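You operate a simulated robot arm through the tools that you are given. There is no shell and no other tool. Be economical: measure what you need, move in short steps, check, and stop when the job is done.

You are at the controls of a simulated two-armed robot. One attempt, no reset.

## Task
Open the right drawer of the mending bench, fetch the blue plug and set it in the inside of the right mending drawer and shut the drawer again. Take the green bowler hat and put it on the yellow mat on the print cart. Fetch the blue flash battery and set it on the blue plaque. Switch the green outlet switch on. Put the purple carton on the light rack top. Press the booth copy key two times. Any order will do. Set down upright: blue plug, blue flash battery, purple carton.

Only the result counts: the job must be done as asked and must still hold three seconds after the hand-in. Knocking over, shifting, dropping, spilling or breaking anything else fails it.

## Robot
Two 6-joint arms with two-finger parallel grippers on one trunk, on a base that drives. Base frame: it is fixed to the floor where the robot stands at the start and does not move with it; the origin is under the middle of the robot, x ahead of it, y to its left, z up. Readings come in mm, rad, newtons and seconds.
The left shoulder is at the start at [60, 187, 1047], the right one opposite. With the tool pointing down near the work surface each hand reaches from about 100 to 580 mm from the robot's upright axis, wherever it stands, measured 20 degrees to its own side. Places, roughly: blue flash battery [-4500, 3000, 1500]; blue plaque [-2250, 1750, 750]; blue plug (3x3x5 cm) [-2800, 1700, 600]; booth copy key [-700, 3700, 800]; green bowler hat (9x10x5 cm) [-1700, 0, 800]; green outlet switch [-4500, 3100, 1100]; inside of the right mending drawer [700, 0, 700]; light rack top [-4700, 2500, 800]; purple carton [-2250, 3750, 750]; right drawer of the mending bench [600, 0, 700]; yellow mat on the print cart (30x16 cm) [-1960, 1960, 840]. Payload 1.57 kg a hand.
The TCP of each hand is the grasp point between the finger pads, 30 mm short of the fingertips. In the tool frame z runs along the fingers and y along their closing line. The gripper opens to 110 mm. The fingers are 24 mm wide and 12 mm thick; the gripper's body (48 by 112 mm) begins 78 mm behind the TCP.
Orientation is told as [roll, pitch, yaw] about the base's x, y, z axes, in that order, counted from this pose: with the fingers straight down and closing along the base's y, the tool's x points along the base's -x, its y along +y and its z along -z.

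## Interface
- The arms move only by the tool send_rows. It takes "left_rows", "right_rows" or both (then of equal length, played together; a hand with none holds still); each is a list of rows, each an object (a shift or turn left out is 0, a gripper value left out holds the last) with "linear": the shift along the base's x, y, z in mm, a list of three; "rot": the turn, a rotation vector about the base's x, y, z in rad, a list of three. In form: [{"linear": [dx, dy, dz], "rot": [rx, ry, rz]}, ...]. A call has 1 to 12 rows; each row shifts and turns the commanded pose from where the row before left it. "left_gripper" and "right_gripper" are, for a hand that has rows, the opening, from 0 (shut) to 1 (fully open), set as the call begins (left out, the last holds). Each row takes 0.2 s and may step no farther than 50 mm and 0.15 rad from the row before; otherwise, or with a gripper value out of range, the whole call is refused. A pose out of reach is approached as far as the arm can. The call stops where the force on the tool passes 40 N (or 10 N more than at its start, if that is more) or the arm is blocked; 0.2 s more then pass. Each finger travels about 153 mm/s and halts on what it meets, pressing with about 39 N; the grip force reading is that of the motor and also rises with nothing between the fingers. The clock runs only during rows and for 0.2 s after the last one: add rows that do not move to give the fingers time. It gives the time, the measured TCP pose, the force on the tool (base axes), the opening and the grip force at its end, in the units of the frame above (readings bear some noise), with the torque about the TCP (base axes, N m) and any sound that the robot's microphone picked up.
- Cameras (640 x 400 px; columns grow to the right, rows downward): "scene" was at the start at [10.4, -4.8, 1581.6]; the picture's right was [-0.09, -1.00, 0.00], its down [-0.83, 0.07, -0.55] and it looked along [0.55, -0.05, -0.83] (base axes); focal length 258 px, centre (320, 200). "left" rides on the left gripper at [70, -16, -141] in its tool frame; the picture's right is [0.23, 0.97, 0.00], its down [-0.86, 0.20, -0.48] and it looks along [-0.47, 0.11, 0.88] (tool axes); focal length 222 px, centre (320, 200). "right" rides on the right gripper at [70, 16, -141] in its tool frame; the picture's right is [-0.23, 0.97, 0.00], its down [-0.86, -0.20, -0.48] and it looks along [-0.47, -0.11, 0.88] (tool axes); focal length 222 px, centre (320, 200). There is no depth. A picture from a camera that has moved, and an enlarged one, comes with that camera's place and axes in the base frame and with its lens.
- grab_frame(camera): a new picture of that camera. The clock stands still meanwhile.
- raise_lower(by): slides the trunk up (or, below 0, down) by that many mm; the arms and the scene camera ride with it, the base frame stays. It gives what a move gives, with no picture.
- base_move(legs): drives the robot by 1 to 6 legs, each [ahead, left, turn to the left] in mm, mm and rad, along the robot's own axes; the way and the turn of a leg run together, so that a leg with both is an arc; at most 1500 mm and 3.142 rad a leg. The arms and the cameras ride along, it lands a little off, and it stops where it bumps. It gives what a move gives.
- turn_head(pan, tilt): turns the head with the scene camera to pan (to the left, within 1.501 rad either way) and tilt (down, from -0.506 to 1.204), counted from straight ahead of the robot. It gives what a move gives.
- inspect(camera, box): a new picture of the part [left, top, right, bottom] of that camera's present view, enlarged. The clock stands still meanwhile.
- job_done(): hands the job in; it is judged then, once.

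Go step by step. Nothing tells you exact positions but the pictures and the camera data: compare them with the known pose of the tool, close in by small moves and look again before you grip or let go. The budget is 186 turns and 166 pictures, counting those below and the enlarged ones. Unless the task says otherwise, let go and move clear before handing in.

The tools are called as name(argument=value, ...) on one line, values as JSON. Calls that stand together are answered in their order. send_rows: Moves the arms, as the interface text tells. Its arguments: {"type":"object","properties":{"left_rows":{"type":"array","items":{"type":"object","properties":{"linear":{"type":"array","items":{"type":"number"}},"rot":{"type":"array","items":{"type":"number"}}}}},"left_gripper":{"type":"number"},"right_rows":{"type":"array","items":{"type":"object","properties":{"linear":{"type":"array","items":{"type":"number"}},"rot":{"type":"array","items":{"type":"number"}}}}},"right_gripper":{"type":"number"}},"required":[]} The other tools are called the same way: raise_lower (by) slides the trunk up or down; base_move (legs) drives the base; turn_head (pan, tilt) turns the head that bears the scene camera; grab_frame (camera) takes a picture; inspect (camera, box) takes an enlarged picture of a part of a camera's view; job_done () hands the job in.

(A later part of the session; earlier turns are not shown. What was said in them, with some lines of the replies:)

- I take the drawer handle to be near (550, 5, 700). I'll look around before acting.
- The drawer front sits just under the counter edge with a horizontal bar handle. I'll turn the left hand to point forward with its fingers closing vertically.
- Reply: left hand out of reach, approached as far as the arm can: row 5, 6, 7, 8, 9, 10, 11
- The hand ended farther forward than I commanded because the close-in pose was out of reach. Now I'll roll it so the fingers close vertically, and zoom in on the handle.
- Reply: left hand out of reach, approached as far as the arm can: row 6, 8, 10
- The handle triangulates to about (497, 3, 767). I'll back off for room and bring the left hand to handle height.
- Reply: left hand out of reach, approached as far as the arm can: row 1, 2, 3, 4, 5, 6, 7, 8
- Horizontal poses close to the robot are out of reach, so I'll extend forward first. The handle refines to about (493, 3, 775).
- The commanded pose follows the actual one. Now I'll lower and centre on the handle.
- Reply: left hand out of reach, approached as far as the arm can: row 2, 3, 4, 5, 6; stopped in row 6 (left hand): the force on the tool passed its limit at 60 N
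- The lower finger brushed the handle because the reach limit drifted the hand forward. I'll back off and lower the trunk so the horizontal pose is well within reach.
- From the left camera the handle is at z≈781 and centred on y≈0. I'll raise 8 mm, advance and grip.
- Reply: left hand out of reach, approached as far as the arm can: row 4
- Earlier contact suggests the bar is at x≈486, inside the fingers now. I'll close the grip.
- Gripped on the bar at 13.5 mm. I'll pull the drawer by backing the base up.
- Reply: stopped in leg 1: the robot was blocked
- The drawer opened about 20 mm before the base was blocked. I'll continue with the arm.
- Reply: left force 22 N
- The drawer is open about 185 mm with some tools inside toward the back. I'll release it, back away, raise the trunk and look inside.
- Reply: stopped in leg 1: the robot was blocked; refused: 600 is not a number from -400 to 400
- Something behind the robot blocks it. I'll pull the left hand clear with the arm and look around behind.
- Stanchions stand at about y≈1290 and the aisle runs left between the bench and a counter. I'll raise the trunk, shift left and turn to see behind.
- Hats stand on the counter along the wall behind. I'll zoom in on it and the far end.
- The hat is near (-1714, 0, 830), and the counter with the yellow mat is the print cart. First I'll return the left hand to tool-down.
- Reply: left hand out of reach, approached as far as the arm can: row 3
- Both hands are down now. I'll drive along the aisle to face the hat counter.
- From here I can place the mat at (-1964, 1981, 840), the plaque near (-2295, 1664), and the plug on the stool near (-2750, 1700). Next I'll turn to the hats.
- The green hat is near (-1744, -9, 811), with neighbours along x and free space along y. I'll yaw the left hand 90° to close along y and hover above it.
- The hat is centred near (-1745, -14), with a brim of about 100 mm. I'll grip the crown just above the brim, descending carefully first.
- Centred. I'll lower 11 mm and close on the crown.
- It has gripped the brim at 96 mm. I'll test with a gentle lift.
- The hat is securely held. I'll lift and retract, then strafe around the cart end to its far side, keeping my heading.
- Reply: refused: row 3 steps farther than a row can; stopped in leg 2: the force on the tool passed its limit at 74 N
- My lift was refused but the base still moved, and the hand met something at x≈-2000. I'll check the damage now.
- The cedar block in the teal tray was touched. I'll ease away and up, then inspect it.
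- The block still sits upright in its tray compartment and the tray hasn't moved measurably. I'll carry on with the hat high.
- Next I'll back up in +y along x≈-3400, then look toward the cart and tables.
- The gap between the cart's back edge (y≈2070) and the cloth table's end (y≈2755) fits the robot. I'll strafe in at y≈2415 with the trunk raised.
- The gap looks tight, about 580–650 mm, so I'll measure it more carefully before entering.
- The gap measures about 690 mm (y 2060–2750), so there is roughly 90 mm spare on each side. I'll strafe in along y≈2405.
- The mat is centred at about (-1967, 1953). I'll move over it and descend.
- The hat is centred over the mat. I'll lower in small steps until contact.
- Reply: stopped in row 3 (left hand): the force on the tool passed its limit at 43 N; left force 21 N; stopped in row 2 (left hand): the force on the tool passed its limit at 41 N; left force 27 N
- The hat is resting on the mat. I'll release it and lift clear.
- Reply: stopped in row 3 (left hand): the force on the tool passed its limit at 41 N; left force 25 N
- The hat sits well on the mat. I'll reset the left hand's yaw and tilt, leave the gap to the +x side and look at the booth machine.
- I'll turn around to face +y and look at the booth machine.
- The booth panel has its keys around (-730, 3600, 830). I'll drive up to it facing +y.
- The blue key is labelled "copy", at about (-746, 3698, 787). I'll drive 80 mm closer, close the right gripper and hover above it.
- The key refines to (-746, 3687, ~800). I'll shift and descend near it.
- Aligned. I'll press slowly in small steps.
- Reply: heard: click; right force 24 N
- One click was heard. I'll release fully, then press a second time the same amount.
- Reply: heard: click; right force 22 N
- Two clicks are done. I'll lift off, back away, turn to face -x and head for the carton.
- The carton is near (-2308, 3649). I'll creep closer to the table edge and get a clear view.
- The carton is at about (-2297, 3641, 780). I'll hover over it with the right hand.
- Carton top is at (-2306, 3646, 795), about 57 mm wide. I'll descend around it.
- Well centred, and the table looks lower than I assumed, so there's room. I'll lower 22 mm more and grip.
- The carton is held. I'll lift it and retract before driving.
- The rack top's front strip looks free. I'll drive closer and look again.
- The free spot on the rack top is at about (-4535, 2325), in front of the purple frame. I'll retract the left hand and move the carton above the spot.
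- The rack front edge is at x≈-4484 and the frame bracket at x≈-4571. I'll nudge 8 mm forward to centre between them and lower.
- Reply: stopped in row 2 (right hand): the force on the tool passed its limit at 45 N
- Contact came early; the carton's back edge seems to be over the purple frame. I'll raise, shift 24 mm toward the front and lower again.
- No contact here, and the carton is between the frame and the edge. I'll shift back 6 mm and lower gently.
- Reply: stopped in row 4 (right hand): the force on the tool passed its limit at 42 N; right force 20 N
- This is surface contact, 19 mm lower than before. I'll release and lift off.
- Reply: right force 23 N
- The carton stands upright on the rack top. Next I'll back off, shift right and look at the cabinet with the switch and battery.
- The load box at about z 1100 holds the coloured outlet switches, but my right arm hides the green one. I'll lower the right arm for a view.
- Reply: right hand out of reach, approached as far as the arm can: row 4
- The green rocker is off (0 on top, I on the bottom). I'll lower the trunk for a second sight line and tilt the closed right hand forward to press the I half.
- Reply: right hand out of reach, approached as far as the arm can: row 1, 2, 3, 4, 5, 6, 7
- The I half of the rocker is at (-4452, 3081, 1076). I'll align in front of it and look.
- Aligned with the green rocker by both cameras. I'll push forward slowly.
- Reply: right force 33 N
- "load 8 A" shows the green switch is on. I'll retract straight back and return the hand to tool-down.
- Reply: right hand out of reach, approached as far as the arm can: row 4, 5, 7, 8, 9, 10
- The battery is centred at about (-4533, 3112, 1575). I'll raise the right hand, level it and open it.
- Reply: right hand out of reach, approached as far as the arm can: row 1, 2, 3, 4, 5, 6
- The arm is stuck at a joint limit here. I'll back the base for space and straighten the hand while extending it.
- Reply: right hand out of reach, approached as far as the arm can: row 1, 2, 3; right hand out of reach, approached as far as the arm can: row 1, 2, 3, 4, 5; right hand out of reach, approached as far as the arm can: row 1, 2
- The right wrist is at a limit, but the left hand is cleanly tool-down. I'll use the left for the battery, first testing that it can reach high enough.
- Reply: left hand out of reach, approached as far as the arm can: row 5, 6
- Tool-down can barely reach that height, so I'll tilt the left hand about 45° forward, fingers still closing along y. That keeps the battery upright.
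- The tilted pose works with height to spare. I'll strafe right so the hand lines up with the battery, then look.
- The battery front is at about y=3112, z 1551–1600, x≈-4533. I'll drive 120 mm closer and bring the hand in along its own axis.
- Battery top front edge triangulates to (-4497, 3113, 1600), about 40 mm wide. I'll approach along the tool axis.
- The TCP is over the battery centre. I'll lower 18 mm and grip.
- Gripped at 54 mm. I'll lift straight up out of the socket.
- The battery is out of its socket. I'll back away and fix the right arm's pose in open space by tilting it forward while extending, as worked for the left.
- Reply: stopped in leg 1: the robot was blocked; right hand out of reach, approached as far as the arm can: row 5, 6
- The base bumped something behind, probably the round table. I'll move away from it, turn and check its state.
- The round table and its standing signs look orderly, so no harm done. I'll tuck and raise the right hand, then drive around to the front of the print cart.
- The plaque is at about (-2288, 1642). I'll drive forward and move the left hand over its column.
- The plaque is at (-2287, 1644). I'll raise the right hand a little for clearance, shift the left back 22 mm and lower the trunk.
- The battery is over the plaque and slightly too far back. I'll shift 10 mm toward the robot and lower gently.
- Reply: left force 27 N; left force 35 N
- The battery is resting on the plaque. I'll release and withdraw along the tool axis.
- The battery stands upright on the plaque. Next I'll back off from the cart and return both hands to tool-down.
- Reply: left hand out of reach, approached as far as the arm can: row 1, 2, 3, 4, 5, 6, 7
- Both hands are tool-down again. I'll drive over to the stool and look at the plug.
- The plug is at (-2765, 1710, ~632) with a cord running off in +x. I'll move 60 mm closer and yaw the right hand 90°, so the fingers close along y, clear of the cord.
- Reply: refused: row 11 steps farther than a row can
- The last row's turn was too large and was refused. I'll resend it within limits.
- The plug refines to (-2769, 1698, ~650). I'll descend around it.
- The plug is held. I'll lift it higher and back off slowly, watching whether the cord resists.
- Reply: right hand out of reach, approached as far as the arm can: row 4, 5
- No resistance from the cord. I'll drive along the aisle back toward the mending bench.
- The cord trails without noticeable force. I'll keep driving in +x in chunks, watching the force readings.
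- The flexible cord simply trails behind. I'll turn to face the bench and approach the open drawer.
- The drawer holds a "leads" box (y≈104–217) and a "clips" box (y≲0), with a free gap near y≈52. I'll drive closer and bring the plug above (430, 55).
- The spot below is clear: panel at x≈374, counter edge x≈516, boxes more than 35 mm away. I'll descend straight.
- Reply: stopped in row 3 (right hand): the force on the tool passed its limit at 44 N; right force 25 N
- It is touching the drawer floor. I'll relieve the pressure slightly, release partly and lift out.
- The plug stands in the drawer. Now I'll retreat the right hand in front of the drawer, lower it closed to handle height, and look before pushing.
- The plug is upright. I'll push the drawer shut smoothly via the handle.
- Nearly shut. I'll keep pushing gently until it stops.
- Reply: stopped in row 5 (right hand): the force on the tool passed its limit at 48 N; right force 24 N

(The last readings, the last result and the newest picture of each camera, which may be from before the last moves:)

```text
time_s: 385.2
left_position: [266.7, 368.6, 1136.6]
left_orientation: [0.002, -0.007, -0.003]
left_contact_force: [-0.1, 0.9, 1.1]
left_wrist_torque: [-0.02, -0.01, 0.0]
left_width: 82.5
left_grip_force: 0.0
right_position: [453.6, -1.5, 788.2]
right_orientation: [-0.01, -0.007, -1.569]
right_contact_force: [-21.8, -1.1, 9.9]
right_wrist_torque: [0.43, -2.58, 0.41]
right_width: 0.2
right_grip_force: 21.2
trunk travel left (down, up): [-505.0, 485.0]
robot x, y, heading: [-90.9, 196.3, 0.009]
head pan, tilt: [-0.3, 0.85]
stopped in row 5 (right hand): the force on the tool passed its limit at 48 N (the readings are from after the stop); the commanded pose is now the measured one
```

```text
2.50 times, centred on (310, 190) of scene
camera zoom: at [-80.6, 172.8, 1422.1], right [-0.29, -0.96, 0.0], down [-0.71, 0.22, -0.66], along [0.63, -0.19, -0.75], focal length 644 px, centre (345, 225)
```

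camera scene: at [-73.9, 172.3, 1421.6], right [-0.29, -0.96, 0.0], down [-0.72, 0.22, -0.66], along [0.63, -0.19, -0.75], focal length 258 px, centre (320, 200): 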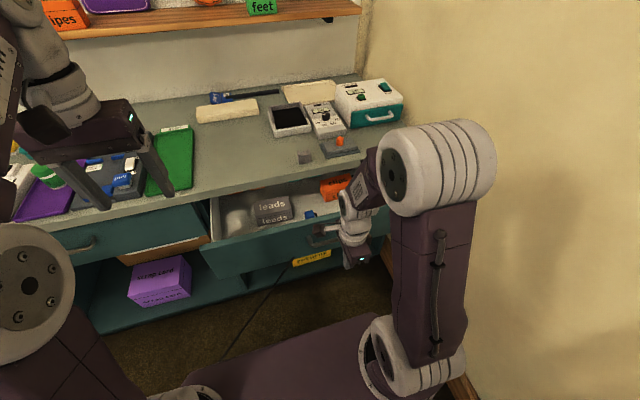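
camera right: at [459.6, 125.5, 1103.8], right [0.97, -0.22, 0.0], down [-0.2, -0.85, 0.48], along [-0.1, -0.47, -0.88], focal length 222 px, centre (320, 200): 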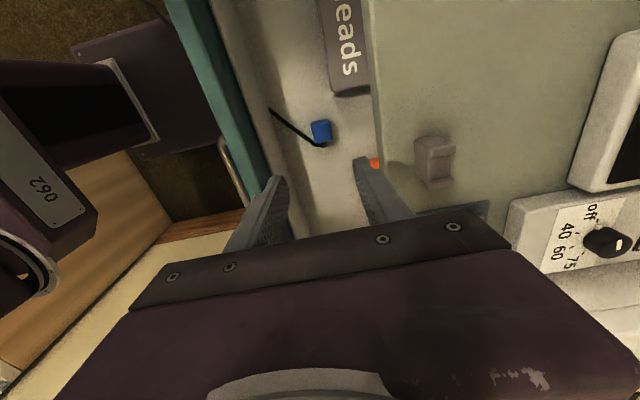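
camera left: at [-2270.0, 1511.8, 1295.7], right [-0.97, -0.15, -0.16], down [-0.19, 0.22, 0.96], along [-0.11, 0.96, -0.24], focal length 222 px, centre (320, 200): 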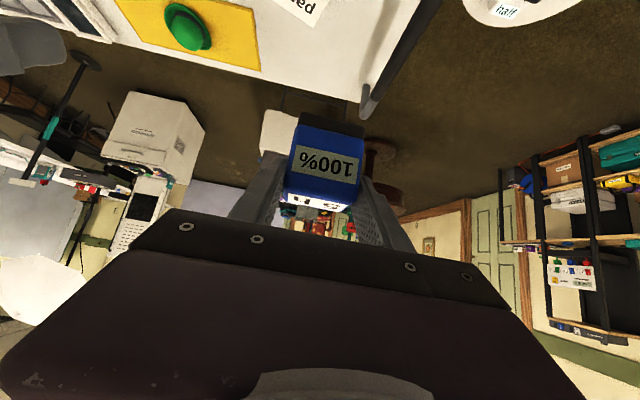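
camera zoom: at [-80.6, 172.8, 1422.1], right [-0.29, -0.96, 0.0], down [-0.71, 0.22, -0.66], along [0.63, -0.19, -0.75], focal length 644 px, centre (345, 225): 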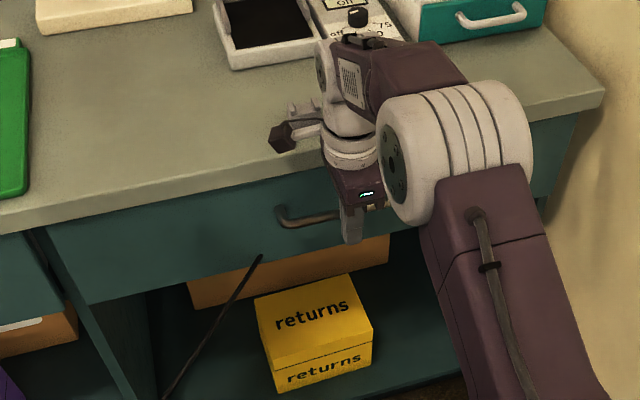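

The gripper body met the counter edge with about 15 mm still to go. I'll back off, yaw the hand so its thin side faces forward, and finish the push.

send_rows(right_rows=[{"linear": [-30, 0, 0]}, {"linear": [-40, 0, 0], "rot": [0, 0, 0.1]}, {"linear": [-30, 0, 0], "rot": [0, 0, 0.147]}, {"rot": [0, 0, 0.147]}, {"rot": [0, 0, 0.147]}, {"rot": [0, 0, 0.147]}, {"rot": [0, 0, 0.147]}, {"rot": [0, 0, 0.147]}, {"rot": [0, 0, 0.147]}, {"rot": [0, 0, 0.147]}, {"rot": [0, 0, 0.147]}, {"rot": [0.01, 0, 0.147]}])

inspect(camera="scene", box=[200, 110, 420, 270])

```text
time_s: 387.9
left_position: [272.3, 368.4, 1135.7]
left_orientation: [0.001, -0.005, 0.0]
left_contact_force: [0.3, 0.0, -0.7]
left_wrist_torque: [0.01, 0.03, 0.02]
left_width: 82.6
left_grip_force: 0.0
right_position: [358.6, -0.2, 784.4]
right_orientation: [-0.002, -0.004, 0.006]
right_contact_force: [-0.4, -0.9, 0.0]
right_wrist_torque: [-0.01, 0.01, -0.01]
right_width: 0.0
right_grip_force: 22.0
trunk travel left (down, up): [-505.0, 485.0]
robot x, y, heading: [-89.9, 193.3, 0.005]
head pan, tilt: [-0.3, 0.85]
```

```text
2.50 times, centred on (310, 190) of scene
camera zoom: at [-73.6, 172.0, 1421.6], right [-0.29, -0.96, 0.0], down [-0.72, 0.22, -0.66], along [0.63, -0.19, -0.75], focal length 644 px, centre (345, 225)
```

zoom: 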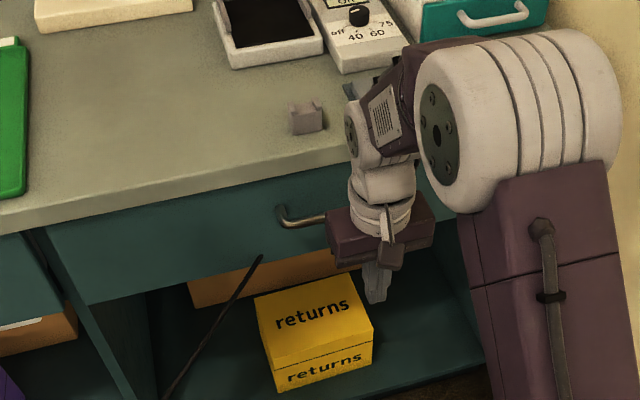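

send_rows(right_rows=[{"linear": [15, 0, 0]}, {"linear": [15, 0, 0]}, {"linear": [15, 0, 0]}, {"linear": [15, 0, 0]}, {"linear": [15, 0, 0]}, {"linear": [15, 0, 0]}, {"linear": [5, 0, 0]}, {"linear": [5, 0, 0]}, {"linear": [5, 0, 0]}, {"linear": [5, 0, 0]}, {"linear": [4, 0, 0]}, {"linear": [4, 0, 0]}])

inspect(camera="scene", box=[200, 110, 420, 270])

```text
time_s: 390.4
left_position: [267.3, 369.1, 1137.2]
left_orientation: [0.003, -0.008, -0.001]
left_contact_force: [1.4, -0.2, -0.1]
left_wrist_torque: [-0.03, -0.02, 0.03]
left_width: 82.5
left_grip_force: 0.0
right_position: [464.5, 0.0, 784.9]
right_orientation: [-0.003, 0.012, 0.004]
right_contact_force: [-19.3, -1.6, 8.3]
right_wrist_torque: [0.21, -2.2, 0.28]
right_width: 0.0
right_grip_force: 21.1
trunk travel left (down, up): [-505.0, 485.0]
robot x, y, heading: [-90.5, 195.3, 0.002]
head pan, tilt: [-0.3, 0.85]
stopped in row 12 (right hand): the force on the tool passed its limit at 45 N (the readings are from after the stop); the commanded pose is now the measured one
```

```text
2.50 times, centred on (310, 190) of scene
camera zoom: at [-80.5, 172.8, 1422.1], right [-0.29, -0.96, 0.0], down [-0.72, 0.22, -0.66], along [0.63, -0.19, -0.75], focal length 644 px, centre (345, 225)
```

zoom: 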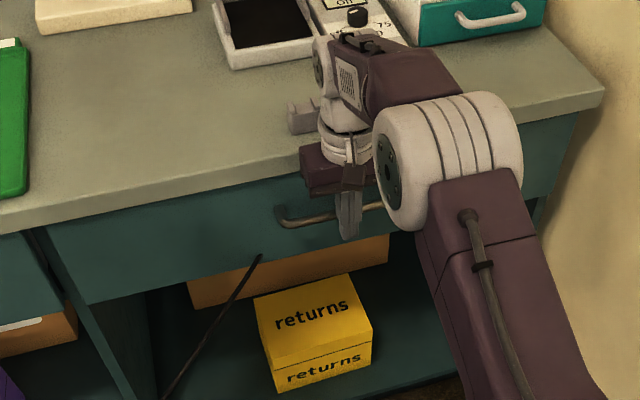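

The counter edge stopped the wrist again, so a few millimetres may remain. I'll tilt the hand forward so only the fingers lead, and finish the push.

send_rows(right_rows=[{"linear": [-30, 0, 0]}, {"linear": [-30, 0, 0], "rot": [0, -0.13, 0]}, {"rot": [0, -0.13, 0]}, {"rot": [0, -0.13, 0]}, {"rot": [0, -0.13, 0]}, {}])

inspect(camera="scene", box=[200, 110, 420, 270])

```text
time_s: 391.8
left_position: [274.2, 368.1, 1135.7]
left_orientation: [0.001, -0.002, -0.002]
left_contact_force: [-0.6, -0.2, -0.1]
left_wrist_torque: [0.01, 0.0, -0.01]
left_width: 82.7
left_grip_force: 0.0
right_position: [409.0, -0.3, 781.9]
right_orientation: [-0.007, -0.508, 0.005]
right_contact_force: [0.0, -0.1, -0.4]
right_wrist_torque: [-0.01, -0.04, 0.03]
right_width: 0.0
right_grip_force: 21.4
trunk travel left (down, up): [-505.0, 485.0]
robot x, y, heading: [-89.3, 190.7, 0.003]
head pan, tilt: [-0.3, 0.85]
```

```text
2.50 times, centred on (310, 190) of scene
camera zoom: at [-74.2, 172.2, 1421.6], right [-0.29, -0.96, 0.0], down [-0.72, 0.22, -0.66], along [0.63, -0.19, -0.75], focal length 644 px, centre (345, 225)
```

zoom: 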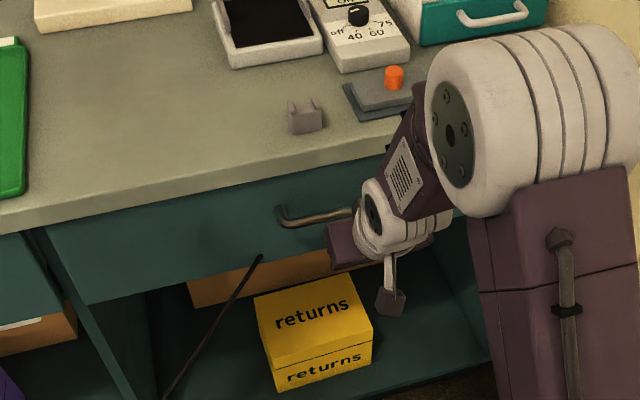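

send_rows(right_rows=[{"linear": [12, 0, 0]}, {"linear": [12, 0, 0]}, {"linear": [12, 0, 0]}, {"linear": [10, 0, 0]}, {"linear": [5, 0, 0]}, {"linear": [5, 0, 0]}, {"linear": [5, 0, 0]}, {"linear": [5, 0, 0]}, {"linear": [5, 0, 0]}, {"linear": [5, 0, 0]}])

inspect(camera="scene", box=[200, 110, 420, 270])

```text
time_s: 393.9
left_position: [272.3, 367.9, 1134.8]
left_orientation: [0.002, -0.004, -0.002]
left_contact_force: [0.9, 0.2, 0.4]
left_wrist_torque: [0.04, 0.04, -0.02]
left_width: 82.5
left_grip_force: 0.0
right_position: [467.6, -1.4, 774.8]
right_orientation: [-0.004, -0.482, 0.003]
right_contact_force: [-16.2, -0.7, 10.1]
right_wrist_torque: [0.01, -0.05, 0.03]
right_width: 0.0
right_grip_force: 21.9
right hand out of reach, approached as far as the arm can: row 2
trunk travel left (down, up): [-505.0, 485.0]
robot x, y, heading: [-89.2, 193.4, -0.0]
head pan, tilt: [-0.3, 0.85]
stopped in row 10 (right hand): the force on the tool passed its limit at 44 N (the readings are from after the stop); the commanded pose is now the measured one
```

```text
2.50 times, centred on (310, 190) of scene
camera zoom: at [-75.0, 172.3, 1421.8], right [-0.29, -0.96, 0.0], down [-0.72, 0.22, -0.66], along [0.63, -0.19, -0.75], focal length 644 px, centre (345, 225)
```

zoom: 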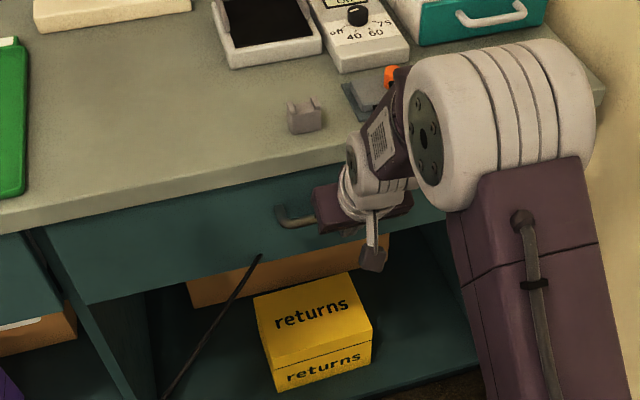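

The push now bears on the handle itself with a firm stop at the fully shut position. I'll move clear and take one last look.

send_rows(right_rows=[{"linear": [-20, 0, 0]}, {"linear": [-30, 0, 0]}, {"linear": [-40, 0, 0]}, {"linear": [-40, 0, 0]}, {"linear": [-20, 0, 0]}, {}])

base_move(legs=[[-100, 0, 0]])

grab_frame(camera="scene")

```text
time_s: 395.2
left_position: [272.2, 367.8, 1135.9]
left_orientation: [0.002, -0.004, -0.001]
left_contact_force: [0.6, 0.1, -0.5]
left_wrist_torque: [0.0, -0.01, 0.0]
left_width: 82.4
left_grip_force: 0.1
right_position: [330.4, -5.6, 775.0]
right_orientation: [-0.003, -0.489, 0.005]
right_contact_force: [-0.7, 0.7, 0.0]
right_wrist_torque: [0.0, 0.01, 0.01]
right_width: 0.0
right_grip_force: 21.5
right hand out of reach, approached as far as the arm can: row 3
trunk travel left (down, up): [-505.0, 485.0]
robot x, y, heading: [-85.4, 196.2, 0.0]
head pan, tilt: [-0.3, 0.85]
```

```text
time_s: 396.4
left_position: [171.5, 367.4, 1135.8]
left_orientation: [0.001, -0.004, -0.002]
left_contact_force: [-0.3, 0.1, 0.4]
left_wrist_torque: [0.01, -0.06, 0.03]
left_width: 82.4
left_grip_force: 0.1
right_position: [230.3, -4.7, 775.3]
right_orientation: [-0.004, -0.488, 0.005]
right_contact_force: [-1.3, -0.9, -0.1]
right_wrist_torque: [0.0, 0.02, 0.0]
right_width: 0.2
right_grip_force: 21.7
trunk travel left (down, up): [-505.0, 485.0]
robot x, y, heading: [-188.7, 194.1, 0.003]
head pan, tilt: [-0.3, 0.85]
```

```text
2 pictures are left
camera scene: at [-174.9, 171.9, 1421.6], right [-0.29, -0.96, 0.0], down [-0.72, 0.22, -0.66], along [0.63, -0.19, -0.75], focal length 258 px, centre (320, 200)
```

scene: 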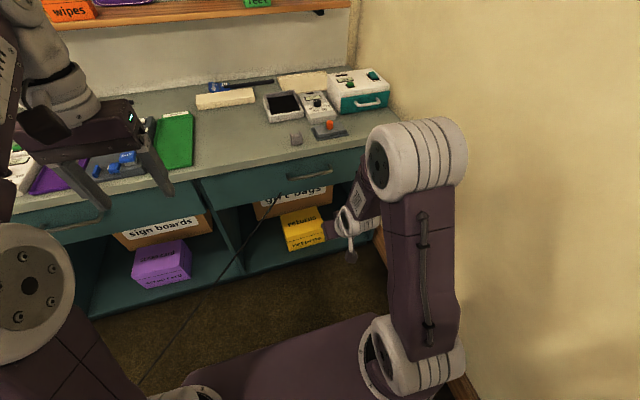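

The drawer is shut flush with its neighbour, both hands are clear and every item has been set. I'm handing in.

job_done()

```text
The job is handed in.
```

I handed the job in with all six tasks done as far as the cameras, sounds and force readings showed; no verdict came back.

- **Blue plug:** it stood upright in the right mending drawer before I shut it. I pushed the drawer to a firm stop against the handle. The plug's cord trails out through the drawer front.
- **Green bowler hat:** it sits centred on the yellow mat on the print cart.
- **Blue flash battery:** it stands upright on the blue plaque.
- **Green outlet switch:** it is on; the box display went from "load 0 A" to "load 8 A".
- **Purple carton:** it stands upright on the light rack top, near the front edge.
- **Booth copy key:** I pressed it twice and heard a click each time.

There were two accidental contacts:

- **Cedar block:** while carrying the hat, my left hand pushed against the block in its teal tray. It still stood upright in its compartment and the tray had not moved measurably, but the block may have shifted a few millimetres.
- **Round sign table:** I bumped what I took to be this table while backing up. Everything on it was still standing afterwards, though I have no earlier close view to compare with.
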